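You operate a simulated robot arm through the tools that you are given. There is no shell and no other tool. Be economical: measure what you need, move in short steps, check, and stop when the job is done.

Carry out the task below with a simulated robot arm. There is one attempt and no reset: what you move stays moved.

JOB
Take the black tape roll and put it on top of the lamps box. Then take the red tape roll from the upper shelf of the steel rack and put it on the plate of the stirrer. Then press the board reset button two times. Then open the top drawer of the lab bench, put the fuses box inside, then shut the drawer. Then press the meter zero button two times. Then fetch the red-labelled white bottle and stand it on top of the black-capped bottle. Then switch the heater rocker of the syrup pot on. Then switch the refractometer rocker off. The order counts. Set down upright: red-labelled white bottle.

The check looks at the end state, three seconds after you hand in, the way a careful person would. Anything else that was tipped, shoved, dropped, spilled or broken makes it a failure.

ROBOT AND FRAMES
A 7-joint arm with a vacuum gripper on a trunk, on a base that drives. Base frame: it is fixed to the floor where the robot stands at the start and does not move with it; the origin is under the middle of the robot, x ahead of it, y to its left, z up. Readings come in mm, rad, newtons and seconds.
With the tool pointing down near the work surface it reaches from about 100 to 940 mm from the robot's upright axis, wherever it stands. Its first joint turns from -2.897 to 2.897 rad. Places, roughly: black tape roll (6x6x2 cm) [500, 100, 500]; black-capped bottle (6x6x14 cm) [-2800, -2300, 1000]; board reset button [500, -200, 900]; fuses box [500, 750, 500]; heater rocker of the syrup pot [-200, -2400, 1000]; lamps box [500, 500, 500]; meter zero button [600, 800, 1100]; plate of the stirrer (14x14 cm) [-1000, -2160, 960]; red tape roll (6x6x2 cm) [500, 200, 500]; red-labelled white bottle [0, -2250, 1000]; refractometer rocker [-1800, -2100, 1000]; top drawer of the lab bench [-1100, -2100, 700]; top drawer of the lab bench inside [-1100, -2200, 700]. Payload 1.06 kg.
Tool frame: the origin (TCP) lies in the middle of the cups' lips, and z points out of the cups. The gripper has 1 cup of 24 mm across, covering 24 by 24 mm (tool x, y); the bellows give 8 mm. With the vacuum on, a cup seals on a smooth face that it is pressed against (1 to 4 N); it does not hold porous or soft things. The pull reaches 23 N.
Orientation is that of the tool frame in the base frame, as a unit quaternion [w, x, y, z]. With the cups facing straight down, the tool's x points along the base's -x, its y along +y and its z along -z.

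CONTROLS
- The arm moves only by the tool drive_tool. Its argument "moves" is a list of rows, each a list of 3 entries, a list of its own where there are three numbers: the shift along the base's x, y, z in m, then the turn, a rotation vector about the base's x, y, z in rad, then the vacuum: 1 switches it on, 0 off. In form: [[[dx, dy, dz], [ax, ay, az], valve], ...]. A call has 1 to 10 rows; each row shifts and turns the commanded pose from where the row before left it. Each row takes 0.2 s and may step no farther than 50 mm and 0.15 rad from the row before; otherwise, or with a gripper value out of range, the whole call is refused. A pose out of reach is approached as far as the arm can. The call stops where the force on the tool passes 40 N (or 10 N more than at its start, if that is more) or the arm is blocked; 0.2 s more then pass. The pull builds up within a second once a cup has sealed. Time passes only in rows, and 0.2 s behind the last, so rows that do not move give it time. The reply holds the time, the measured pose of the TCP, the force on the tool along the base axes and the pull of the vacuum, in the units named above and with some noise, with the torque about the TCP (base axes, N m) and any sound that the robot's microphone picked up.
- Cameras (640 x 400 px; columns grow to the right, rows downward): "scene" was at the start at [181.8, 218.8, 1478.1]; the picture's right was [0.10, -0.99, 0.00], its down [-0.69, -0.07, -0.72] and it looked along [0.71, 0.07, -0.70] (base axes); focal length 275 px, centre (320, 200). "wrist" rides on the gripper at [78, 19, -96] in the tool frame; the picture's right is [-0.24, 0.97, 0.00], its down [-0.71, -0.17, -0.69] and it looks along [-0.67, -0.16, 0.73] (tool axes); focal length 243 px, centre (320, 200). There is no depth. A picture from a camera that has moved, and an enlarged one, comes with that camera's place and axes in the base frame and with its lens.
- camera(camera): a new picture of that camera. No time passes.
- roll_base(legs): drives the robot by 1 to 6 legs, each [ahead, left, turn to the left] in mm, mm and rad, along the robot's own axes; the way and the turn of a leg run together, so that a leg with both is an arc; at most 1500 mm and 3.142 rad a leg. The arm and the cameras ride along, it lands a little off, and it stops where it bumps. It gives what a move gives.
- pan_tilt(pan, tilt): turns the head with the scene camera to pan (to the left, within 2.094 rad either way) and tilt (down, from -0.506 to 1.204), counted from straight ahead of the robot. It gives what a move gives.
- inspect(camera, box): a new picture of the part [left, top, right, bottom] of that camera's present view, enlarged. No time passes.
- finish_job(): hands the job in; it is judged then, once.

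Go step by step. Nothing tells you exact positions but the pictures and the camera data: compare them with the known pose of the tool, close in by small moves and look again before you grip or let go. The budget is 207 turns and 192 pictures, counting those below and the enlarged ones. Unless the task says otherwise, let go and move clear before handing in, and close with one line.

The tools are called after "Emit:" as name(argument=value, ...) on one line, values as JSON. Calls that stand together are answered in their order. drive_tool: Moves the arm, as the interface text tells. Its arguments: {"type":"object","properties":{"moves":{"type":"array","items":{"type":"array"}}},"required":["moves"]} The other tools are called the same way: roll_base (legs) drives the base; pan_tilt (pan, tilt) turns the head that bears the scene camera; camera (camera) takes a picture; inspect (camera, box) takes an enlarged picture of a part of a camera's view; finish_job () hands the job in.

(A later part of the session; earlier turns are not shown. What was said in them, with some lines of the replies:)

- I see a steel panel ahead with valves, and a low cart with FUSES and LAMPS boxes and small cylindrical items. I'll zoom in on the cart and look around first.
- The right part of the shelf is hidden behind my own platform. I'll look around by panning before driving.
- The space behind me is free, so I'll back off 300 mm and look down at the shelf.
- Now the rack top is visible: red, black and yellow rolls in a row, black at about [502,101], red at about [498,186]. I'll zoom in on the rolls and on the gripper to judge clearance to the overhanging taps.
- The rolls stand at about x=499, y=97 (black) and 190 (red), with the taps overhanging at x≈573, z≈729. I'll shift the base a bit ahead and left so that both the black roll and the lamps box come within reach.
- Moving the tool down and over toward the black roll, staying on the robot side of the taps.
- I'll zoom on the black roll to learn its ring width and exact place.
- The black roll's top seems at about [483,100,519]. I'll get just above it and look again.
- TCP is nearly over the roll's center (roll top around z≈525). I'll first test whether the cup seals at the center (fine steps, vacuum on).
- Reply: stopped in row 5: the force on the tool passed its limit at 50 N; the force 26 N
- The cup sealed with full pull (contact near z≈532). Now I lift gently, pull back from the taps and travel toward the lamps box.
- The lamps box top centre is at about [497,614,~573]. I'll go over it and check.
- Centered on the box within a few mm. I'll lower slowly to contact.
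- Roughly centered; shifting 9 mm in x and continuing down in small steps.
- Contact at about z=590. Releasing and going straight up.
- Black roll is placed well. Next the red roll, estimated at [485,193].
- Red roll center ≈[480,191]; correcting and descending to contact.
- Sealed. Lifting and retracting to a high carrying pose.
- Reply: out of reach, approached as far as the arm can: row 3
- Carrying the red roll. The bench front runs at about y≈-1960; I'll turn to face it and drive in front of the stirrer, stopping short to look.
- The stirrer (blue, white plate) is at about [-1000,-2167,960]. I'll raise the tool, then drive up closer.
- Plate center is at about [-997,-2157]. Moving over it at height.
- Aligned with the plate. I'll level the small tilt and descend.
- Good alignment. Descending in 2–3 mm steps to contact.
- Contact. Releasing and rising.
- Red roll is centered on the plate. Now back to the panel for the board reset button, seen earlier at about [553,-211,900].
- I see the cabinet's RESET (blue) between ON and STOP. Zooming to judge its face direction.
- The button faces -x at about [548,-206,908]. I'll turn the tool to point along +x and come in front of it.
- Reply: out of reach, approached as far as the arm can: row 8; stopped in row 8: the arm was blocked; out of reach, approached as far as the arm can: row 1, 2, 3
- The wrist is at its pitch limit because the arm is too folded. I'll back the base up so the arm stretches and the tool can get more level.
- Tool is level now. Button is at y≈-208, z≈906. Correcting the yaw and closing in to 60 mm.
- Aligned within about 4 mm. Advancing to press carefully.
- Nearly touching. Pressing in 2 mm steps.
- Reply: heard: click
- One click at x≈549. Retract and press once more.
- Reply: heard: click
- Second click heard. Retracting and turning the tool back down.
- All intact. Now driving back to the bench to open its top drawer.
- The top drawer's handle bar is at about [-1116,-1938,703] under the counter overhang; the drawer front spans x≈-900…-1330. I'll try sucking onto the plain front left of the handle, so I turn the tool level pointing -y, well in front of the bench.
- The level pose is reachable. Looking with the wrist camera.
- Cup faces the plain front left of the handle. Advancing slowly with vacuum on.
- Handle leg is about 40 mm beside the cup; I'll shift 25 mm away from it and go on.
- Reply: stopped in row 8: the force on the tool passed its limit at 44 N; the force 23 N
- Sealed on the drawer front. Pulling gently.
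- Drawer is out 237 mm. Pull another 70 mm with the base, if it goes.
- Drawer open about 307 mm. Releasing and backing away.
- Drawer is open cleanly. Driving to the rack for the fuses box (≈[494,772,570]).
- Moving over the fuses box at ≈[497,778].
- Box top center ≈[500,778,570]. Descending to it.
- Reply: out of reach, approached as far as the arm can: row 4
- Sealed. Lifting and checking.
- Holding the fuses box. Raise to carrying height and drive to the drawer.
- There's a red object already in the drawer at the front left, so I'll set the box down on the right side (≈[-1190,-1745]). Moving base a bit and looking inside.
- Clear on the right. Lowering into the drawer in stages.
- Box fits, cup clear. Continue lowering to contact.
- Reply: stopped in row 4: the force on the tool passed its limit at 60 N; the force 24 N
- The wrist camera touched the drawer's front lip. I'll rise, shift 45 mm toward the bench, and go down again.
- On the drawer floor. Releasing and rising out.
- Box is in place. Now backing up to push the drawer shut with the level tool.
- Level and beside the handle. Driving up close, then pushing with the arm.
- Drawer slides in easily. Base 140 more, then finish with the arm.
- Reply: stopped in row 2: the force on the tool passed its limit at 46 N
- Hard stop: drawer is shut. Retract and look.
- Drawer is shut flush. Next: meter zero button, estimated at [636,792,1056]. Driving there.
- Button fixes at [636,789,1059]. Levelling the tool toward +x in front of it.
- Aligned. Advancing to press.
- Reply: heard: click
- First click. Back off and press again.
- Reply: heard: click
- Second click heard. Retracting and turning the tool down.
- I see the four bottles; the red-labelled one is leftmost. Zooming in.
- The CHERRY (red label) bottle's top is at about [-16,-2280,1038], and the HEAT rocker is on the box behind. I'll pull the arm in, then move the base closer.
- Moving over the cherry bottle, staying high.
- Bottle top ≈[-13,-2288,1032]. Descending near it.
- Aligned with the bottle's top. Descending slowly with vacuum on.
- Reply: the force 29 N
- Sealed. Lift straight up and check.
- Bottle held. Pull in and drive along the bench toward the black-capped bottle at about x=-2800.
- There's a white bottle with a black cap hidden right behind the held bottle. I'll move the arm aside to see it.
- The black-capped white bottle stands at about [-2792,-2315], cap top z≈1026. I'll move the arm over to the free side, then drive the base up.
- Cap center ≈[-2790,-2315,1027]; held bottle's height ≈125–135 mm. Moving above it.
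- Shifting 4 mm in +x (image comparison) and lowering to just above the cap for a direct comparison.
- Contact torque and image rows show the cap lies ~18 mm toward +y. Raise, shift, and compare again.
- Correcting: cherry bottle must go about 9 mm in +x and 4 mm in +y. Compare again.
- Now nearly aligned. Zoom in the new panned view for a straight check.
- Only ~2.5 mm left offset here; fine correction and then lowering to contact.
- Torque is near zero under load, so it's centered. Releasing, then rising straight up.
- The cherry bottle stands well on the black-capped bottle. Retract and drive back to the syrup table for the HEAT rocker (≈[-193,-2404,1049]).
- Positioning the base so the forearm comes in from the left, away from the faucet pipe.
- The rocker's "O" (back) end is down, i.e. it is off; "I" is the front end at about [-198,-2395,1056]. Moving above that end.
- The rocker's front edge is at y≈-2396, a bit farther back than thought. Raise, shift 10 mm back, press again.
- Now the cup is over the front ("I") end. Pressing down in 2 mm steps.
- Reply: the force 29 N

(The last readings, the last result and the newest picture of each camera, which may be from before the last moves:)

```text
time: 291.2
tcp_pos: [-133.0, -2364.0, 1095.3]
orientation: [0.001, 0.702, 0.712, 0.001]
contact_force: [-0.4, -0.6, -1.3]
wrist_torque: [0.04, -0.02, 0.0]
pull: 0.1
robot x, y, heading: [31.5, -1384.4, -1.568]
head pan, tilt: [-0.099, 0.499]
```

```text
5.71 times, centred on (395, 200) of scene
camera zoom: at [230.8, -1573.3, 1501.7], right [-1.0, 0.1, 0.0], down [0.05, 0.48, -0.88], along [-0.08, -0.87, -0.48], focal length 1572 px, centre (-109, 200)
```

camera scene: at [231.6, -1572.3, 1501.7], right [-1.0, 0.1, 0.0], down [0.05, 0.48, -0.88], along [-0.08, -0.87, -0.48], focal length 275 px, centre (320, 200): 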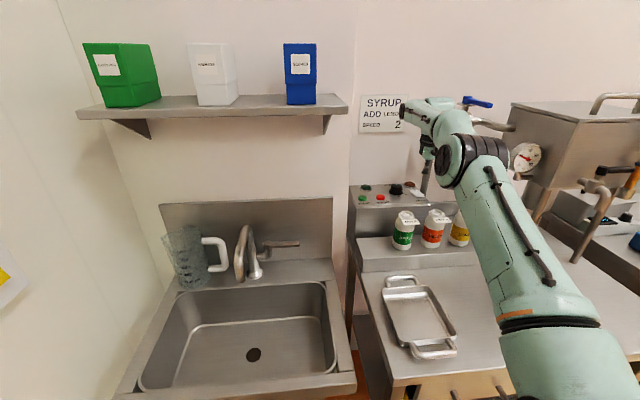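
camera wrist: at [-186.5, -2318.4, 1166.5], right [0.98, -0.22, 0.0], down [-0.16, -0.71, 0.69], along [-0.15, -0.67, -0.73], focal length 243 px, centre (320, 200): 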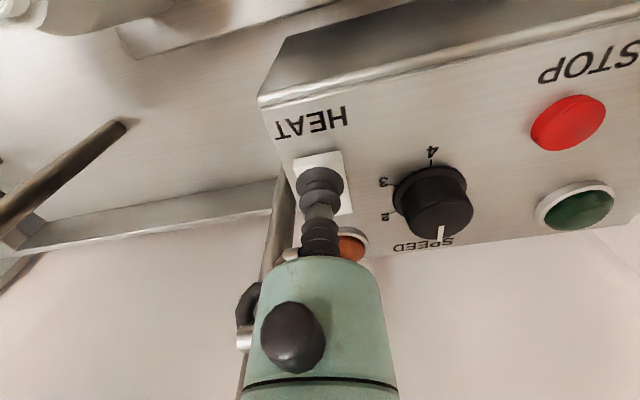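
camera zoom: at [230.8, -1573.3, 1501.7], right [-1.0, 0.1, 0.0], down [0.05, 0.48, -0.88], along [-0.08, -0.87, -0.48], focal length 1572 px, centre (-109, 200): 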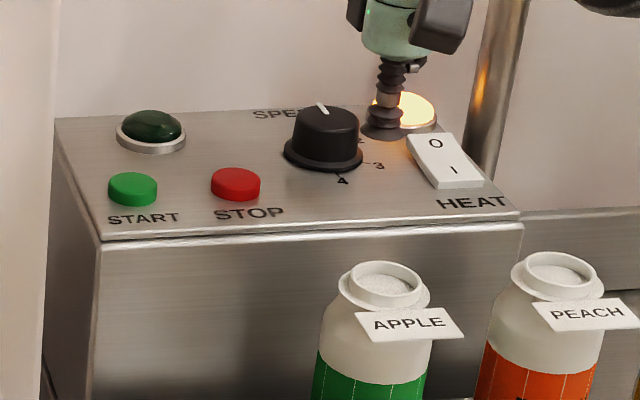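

The HEAT lamp is lit, so the heater is on. Next: refractometer. Rise, retract and drive to x≈-1700.

Emit:
drive_tool(moves=[[[0, 0, 0.045], [0, 0, 0], 0], [[0, 0, 0.045], [0, 0, 0], 0], [[0, 0.02, 0.04], [0, 0, 0], 0], [[0, 0.045, 0.02], [0, 0, 0], 0], [[0, 0.045, 0], [0, 0, 0], 0], [[0, 0.045, 0], [0, 0, 0], 0], [[0, 0.045, 0], [0, 0, 0], 0], [[0, 0.045, 0], [0, 0, 0], 0], [[0, 0.045, 0], [0, 0, 0], 0]])

Emit:
roll_base(legs=[[-250, 0, 0], [0, -850, 0], [0, -850, 0]])

Emit:
pan_tilt(pan=-0.1, tilt=0.6)

Emit:
camera(camera="scene")

```text
time: 293.2
tcp_pos: [-131.1, -2072.5, 1242.7]
orientation: [0.003, 0.701, 0.713, 0.001]
contact_force: [-0.3, -1.6, -0.7]
wrist_torque: [0.05, 0.0, 0.02]
pull: 0.0
robot x, y, heading: [28.2, -1381.9, -1.57]
head pan, tilt: [-0.099, 0.499]
```

```text
time: 303.2
tcp_pos: [-1817.3, -1842.6, 1243.0]
orientation: [0.003, 0.697, 0.717, 0.0]
contact_force: [-0.2, 0.8, 0.1]
wrist_torque: [-0.03, 0.01, 0.01]
pull: 0.1
robot x, y, heading: [-1665.7, -1150.1, -1.556]
head pan, tilt: [-0.099, 0.499]
```

```text
time: 303.9
tcp_pos: [-1816.8, -1841.8, 1242.5]
orientation: [0.002, 0.698, 0.716, 0.001]
contact_force: [0.2, 0.2, -0.2]
wrist_torque: [-0.04, 0.02, 0.01]
pull: 0.1
robot x, y, heading: [-1661.7, -1149.4, -1.556]
head pan, tilt: [-0.099, 0.6]
```

```text
57 pictures are left
camera scene: at [-1460.2, -1335.8, 1492.6], right [-1.0, 0.08, 0.0], down [0.05, 0.56, -0.83], along [-0.07, -0.82, -0.56], focal length 275 px, centre (320, 200)
```

scene: 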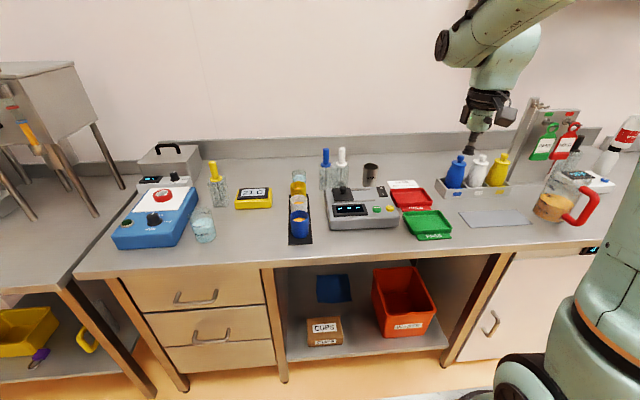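

Emit:
inspect(camera="scene", box=[310, 160, 430, 250])

Emit:
inspect(camera="scene", box=[520, 90, 640, 210])

```text
4.44 times, centred on (370, 205) of scene
camera zoom: at [-1460.2, -1335.8, 1492.6], right [-1.0, 0.08, 0.0], down [0.05, 0.56, -0.83], along [-0.07, -0.82, -0.56], focal length 1223 px, centre (98, 178)
```

zoom: 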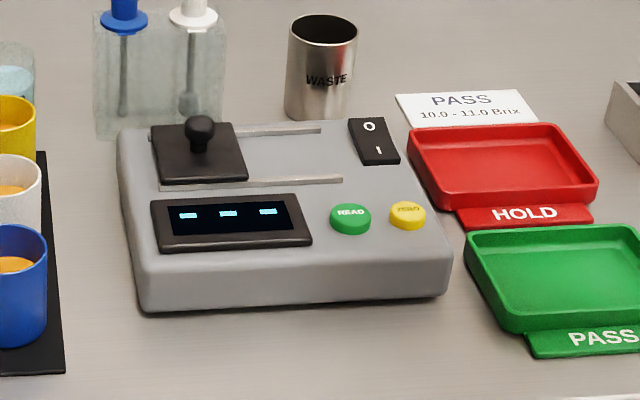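

```text
3.33 times, centred on (580, 150) of scene
camera zoom: at [-1460.2, -1335.8, 1492.6], right [-1.0, 0.08, 0.0], down [0.05, 0.56, -0.83], along [-0.07, -0.82, -0.56], focal length 917 px, centre (-547, 367)
```

zoom: 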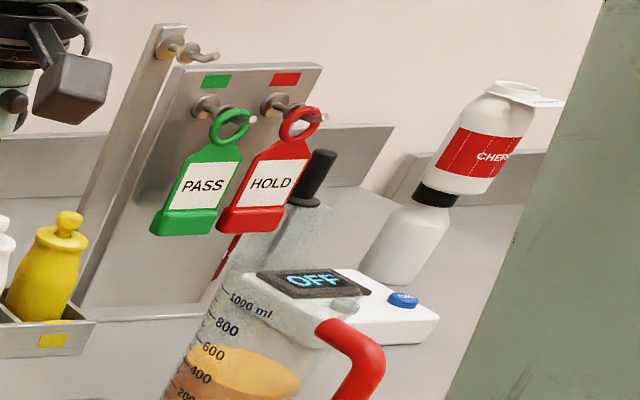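

The refractometer's rocker is at its rear right: "O" is the back end; the display is lit (on). Moving closer.

Emit:
roll_base(legs=[[220, 0, -0.015]])

Emit:
drive_tool(moves=[[[0.03, 0, -0.03], [0, 0, 0], 0], [[0.02, 0, -0.04], [0, 0, 0], 0]])

Emit:
camera(camera="wrist")

Emit:
camera(camera="scene")

```text
time: 305.6
tcp_pos: [-1826.4, -2060.0, 1242.7]
orientation: [0.002, 0.704, 0.711, 0.0]
contact_force: [0.1, 0.0, -0.5]
wrist_torque: [0.0, -0.02, -0.03]
pull: 0.1
robot x, y, heading: [-1664.4, -1369.1, -1.576]
head pan, tilt: [-0.099, 0.6]
```

```text
time: 306.2
tcp_pos: [-1777.8, -2059.7, 1172.4]
orientation: [0.002, 0.703, 0.711, 0.0]
contact_force: [0.5, 0.0, 1.0]
wrist_torque: [0.01, 0.02, 0.0]
pull: 0.0
robot x, y, heading: [-1665.2, -1370.5, -1.57]
head pan, tilt: [-0.099, 0.6]
```

```text
54 pictures are left
camera wrist: at [-1760.4, -1981.3, 1267.7], right [0.97, -0.23, 0.0], down [-0.17, -0.71, 0.69], along [-0.15, -0.67, -0.73], focal length 243 px, centre (320, 200)
```

wrist: 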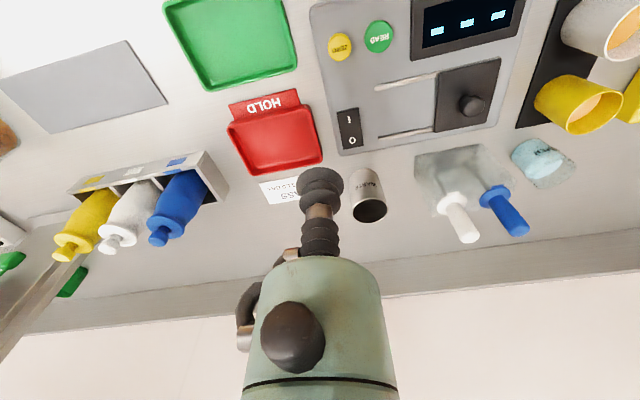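

```text
53 pictures are left
camera scene: at [-1462.0, -1558.1, 1492.7], right [-0.99, 0.1, 0.0], down [0.06, 0.56, -0.83], along [-0.08, -0.82, -0.56], focal length 275 px, centre (320, 200)
```

scene: 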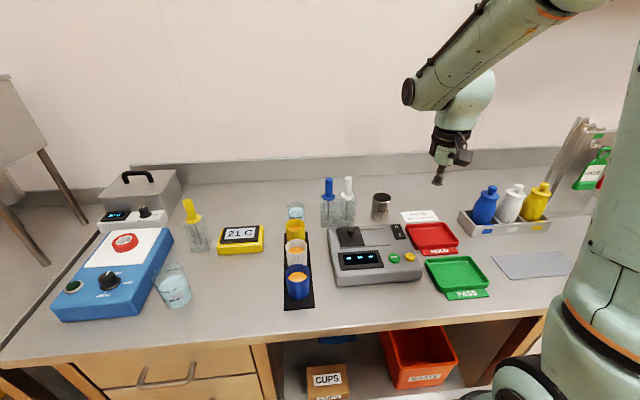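

"O" end of the rocker is at about [-1753,-2157,967]. Moving above it.

Emit:
drive_tool(moves=[[[0.012, -0.045, -0.01], [0, 0, 0], 0], [[0.013, -0.045, -0.01], [0, 0, 0], 0], [[0, -0.008, -0.045], [0, 0, 0], 0], [[0, 0, -0.045], [0, 0, 0], 0], [[0, 0, -0.03], [0, 0, 0], 0]])

Emit:
camera(camera="wrist")

Emit:
inspect(camera="scene", box=[330, 190, 450, 290])

```text
time: 307.4
tcp_pos: [-1752.5, -2158.4, 1032.3]
orientation: [0.003, 0.704, 0.711, 0.0]
contact_force: [-1.3, 0.0, -0.4]
wrist_torque: [-0.02, -0.01, 0.0]
pull: 0.0
robot x, y, heading: [-1662.1, -1372.1, -1.576]
head pan, tilt: [-0.099, 0.6]
```

```text
52 pictures are left
camera wrist: at [-1735.4, -2079.6, 1127.3], right [0.97, -0.23, 0.0], down [-0.17, -0.71, 0.69], along [-0.15, -0.67, -0.73], focal length 243 px, centre (320, 200)
```

wrist: 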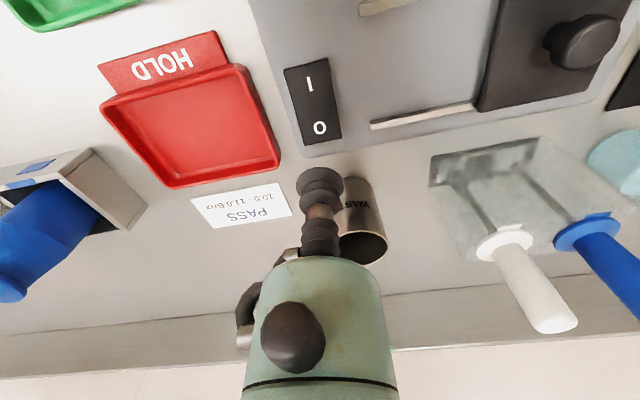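

```text
4.00 times, centred on (390, 240) of scene
camera zoom: at [-1461.7, -1557.9, 1492.7], right [-0.99, 0.1, 0.0], down [0.06, 0.56, -0.83], along [-0.08, -0.82, -0.56], focal length 1100 px, centre (40, 40)
```

zoom: 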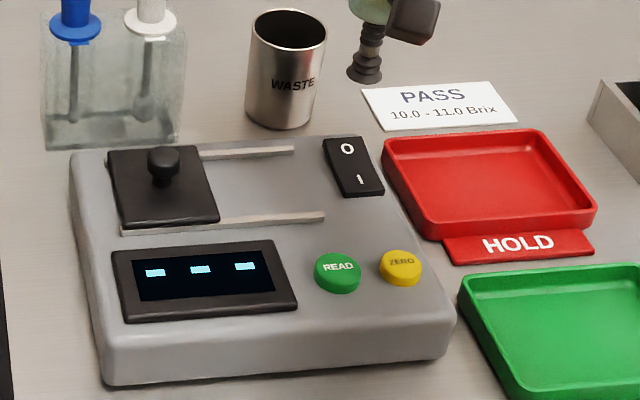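

Emit:
drive_tool(moves=[[[-0.001, -0.008, -0.03], [0, 0, 0], 0], [[0, 0, -0.02], [0, 0, 0], 0], [[0, 0, -0.006], [0, 0, 0], 0]])

Emit:
inspect(camera="wrist", box=[240, 80, 420, 220])

Emit:
inspect(camera="scene", box=[330, 190, 450, 290])

```text
time: 308.2
tcp_pos: [-1752.8, -2166.9, 975.8]
orientation: [0.002, 0.704, 0.711, 0.0]
contact_force: [-0.5, -1.2, -0.9]
wrist_torque: [0.01, 0.01, -0.01]
pull: 0.1
robot x, y, heading: [-1662.1, -1370.5, -1.573]
head pan, tilt: [-0.099, 0.6]
```

```text
2.86 times, centred on (330, 150) of wrist
camera zoom: at [-1737.2, -2088.0, 1072.0], right [0.97, -0.23, 0.0], down [-0.17, -0.71, 0.69], along [-0.15, -0.67, -0.73], focal length 693 px, centre (291, 343)
```

zoom: 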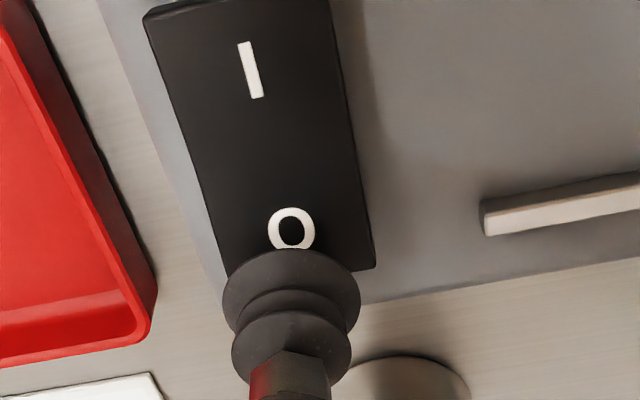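

```text
4.00 times, centred on (390, 240) of scene
camera zoom: at [-1461.7, -1558.2, 1492.6], right [-0.99, 0.1, 0.0], down [0.06, 0.56, -0.83], along [-0.08, -0.82, -0.56], focal length 1100 px, centre (40, 40)
```

zoom: 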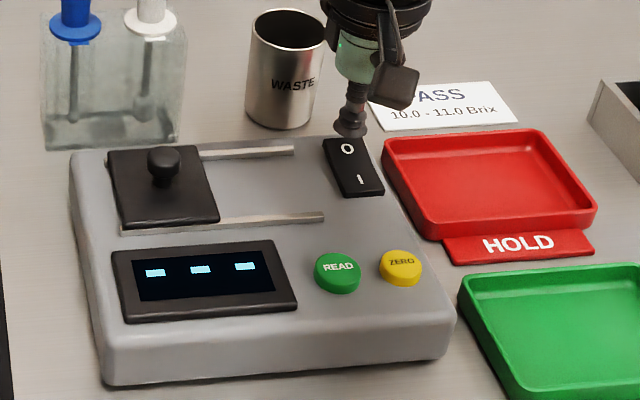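

Emit:
drive_tool(moves=[[[0, 0.004, -0.005], [0, 0, 0], 0], [[0, 0, -0.004], [0, 0, 0], 0], [[0, 0, -0.002], [0, 0, 0], 0], [[0, 0, -0.002], [0, 0, 0], 0]])

Emit:
inspect(camera="wrist", box=[240, 80, 420, 220])

```text
time: 309.2
tcp_pos: [-1752.7, -2161.8, 963.7]
orientation: [0.003, 0.703, 0.711, -0.001]
contact_force: [-0.3, -0.4, 0.2]
wrist_torque: [0.01, 0.01, 0.03]
pull: 0.2
robot x, y, heading: [-1663.0, -1371.8, -1.57]
head pan, tilt: [-0.099, 0.6]
```

```text
2.86 times, centred on (330, 150) of wrist
camera zoom: at [-1735.9, -2082.8, 1059.5], right [0.97, -0.22, 0.0], down [-0.17, -0.71, 0.69], along [-0.15, -0.67, -0.73], focal length 693 px, centre (291, 343)
```

zoom: 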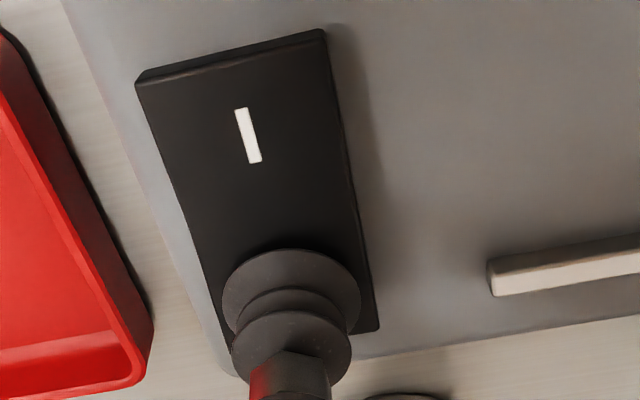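

Well placed over the "O" end. Pressing down.

Emit:
drive_tool(moves=[[[0, 0, -0.002], [0, 0, 0], 0], [[0, 0, -0.002], [0, 0, 0], 0], [[0, 0, -0.002], [0, 0, 0], 0], [[0, 0, -0.002], [0, 0, 0], 0]])

Emit:
inspect(camera="scene", box=[330, 190, 450, 290])

```text
time: 310.2
tcp_pos: [-1750.9, -2161.5, 956.5]
orientation: [0.002, 0.703, 0.711, 0.0]
contact_force: [0.6, -1.5, 2.9]
wrist_torque: [0.0, 0.01, 0.01]
pull: 0.0
robot x, y, heading: [-1666.0, -1369.1, -1.57]
head pan, tilt: [-0.099, 0.6]
```

```text
4.00 times, centred on (390, 240) of scene
camera zoom: at [-1461.7, -1558.2, 1492.6], right [-0.99, 0.1, 0.0], down [0.06, 0.56, -0.83], along [-0.08, -0.82, -0.56], focal length 1100 px, centre (40, 40)
```

zoom: 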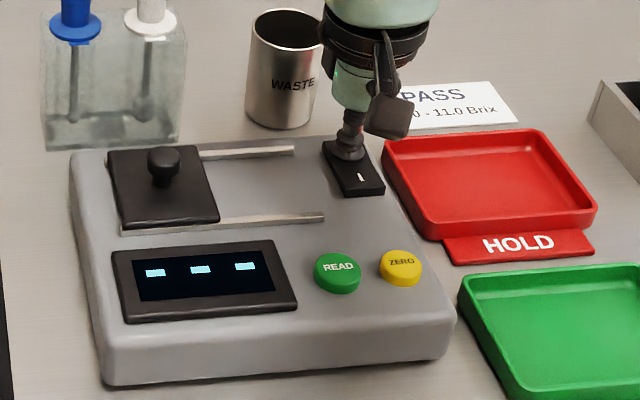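

Emit:
drive_tool(moves=[[[0, 0, -0.002], [0, 0, 0], 0], [[0, 0, -0.002], [0, 0, 0], 0], [[0, 0, -0.001], [0, 0, 0], 0]])

Emit:
inspect(camera="scene", box=[330, 190, 450, 290])

```text
time: 311.0
tcp_pos: [-1753.1, -2162.6, 952.2]
orientation: [0.003, 0.703, 0.711, 0.0]
contact_force: [1.5, -2.4, 5.1]
wrist_torque: [0.08, -0.01, -0.02]
pull: 0.0
robot x, y, heading: [-1659.3, -1368.2, -1.568]
head pan, tilt: [-0.099, 0.6]
```

```text
4.00 times, centred on (390, 240) of scene
camera zoom: at [-1461.7, -1558.2, 1492.6], right [-0.99, 0.1, 0.0], down [0.06, 0.56, -0.83], along [-0.08, -0.82, -0.56], focal length 1100 px, centre (40, 40)
```

zoom: 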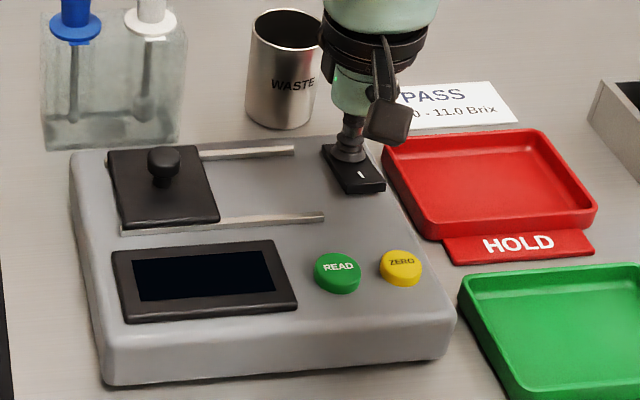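

Display went dark. Rise clear and verify it stays off.

Emit:
drive_tool(moves=[[[0, 0, 0.005], [0, 0, 0], 0], [[0, 0, 0.03], [0, 0, 0], 0], [[0, 0, 0.045], [0, 0, 0], 0], [[0, 0, 0.045], [0, 0, 0], 0], [[0, 0, 0.045], [0, 0, 0], 0], [[0, 0.04, 0.02], [0, 0, 0], 0], [[0, 0.045, 0], [0, 0, 0], 0], [[0, 0.045, 0], [0, 0, 0], 0]])

Emit:
camera(camera="scene")

Emit:
inspect(camera="scene", box=[330, 190, 450, 290])

```text
time: 312.8
tcp_pos: [-1751.5, -2033.2, 1140.8]
orientation: [0.002, 0.704, 0.711, 0.001]
contact_force: [0.3, -0.7, -0.1]
wrist_torque: [0.04, -0.03, 0.0]
pull: 0.1
robot x, y, heading: [-1660.2, -1368.3, -1.568]
head pan, tilt: [-0.099, 0.6]
```

```text
45 pictures are left
camera scene: at [-1461.7, -1558.9, 1492.5], right [-0.99, 0.1, 0.0], down [0.06, 0.56, -0.82], along [-0.08, -0.82, -0.57], focal length 275 px, centre (320, 200)
```

scene: 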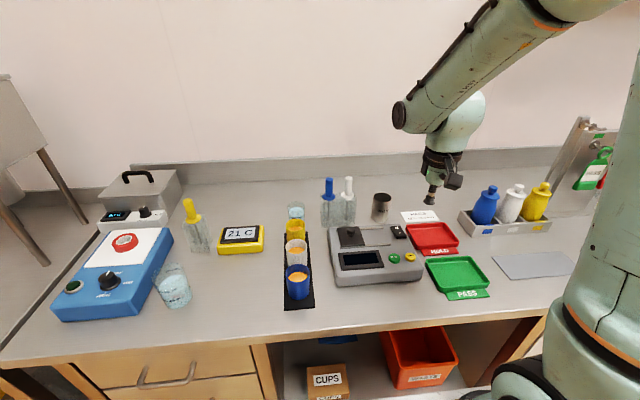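

```text
4.00 times, centred on (390, 240) of scene
camera zoom: at [-1461.7, -1558.9, 1492.5], right [-0.99, 0.1, 0.0], down [0.06, 0.56, -0.82], along [-0.08, -0.82, -0.57], focal length 1100 px, centre (40, 40)
```

zoom: 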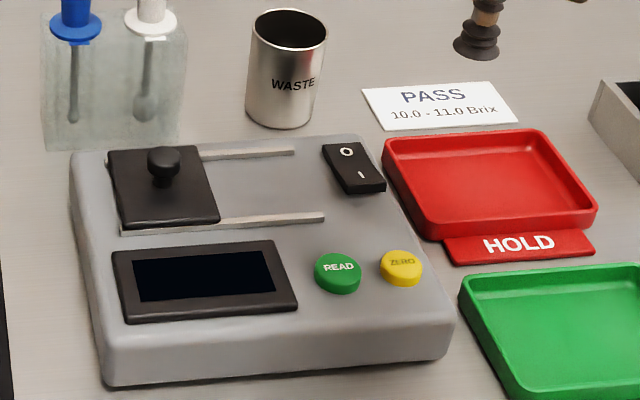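

The refractometer stays off, the drawer is shut, the red roll is on the stirrer plate, and the red-labelled bottle was standing when I last saw it. The arm is clear, so I'm handing in.

Emit:
finish_job()

```text
The job is handed in.
```

I did all eight steps in the order given and handed the job in; the result of the check hasn't come back.
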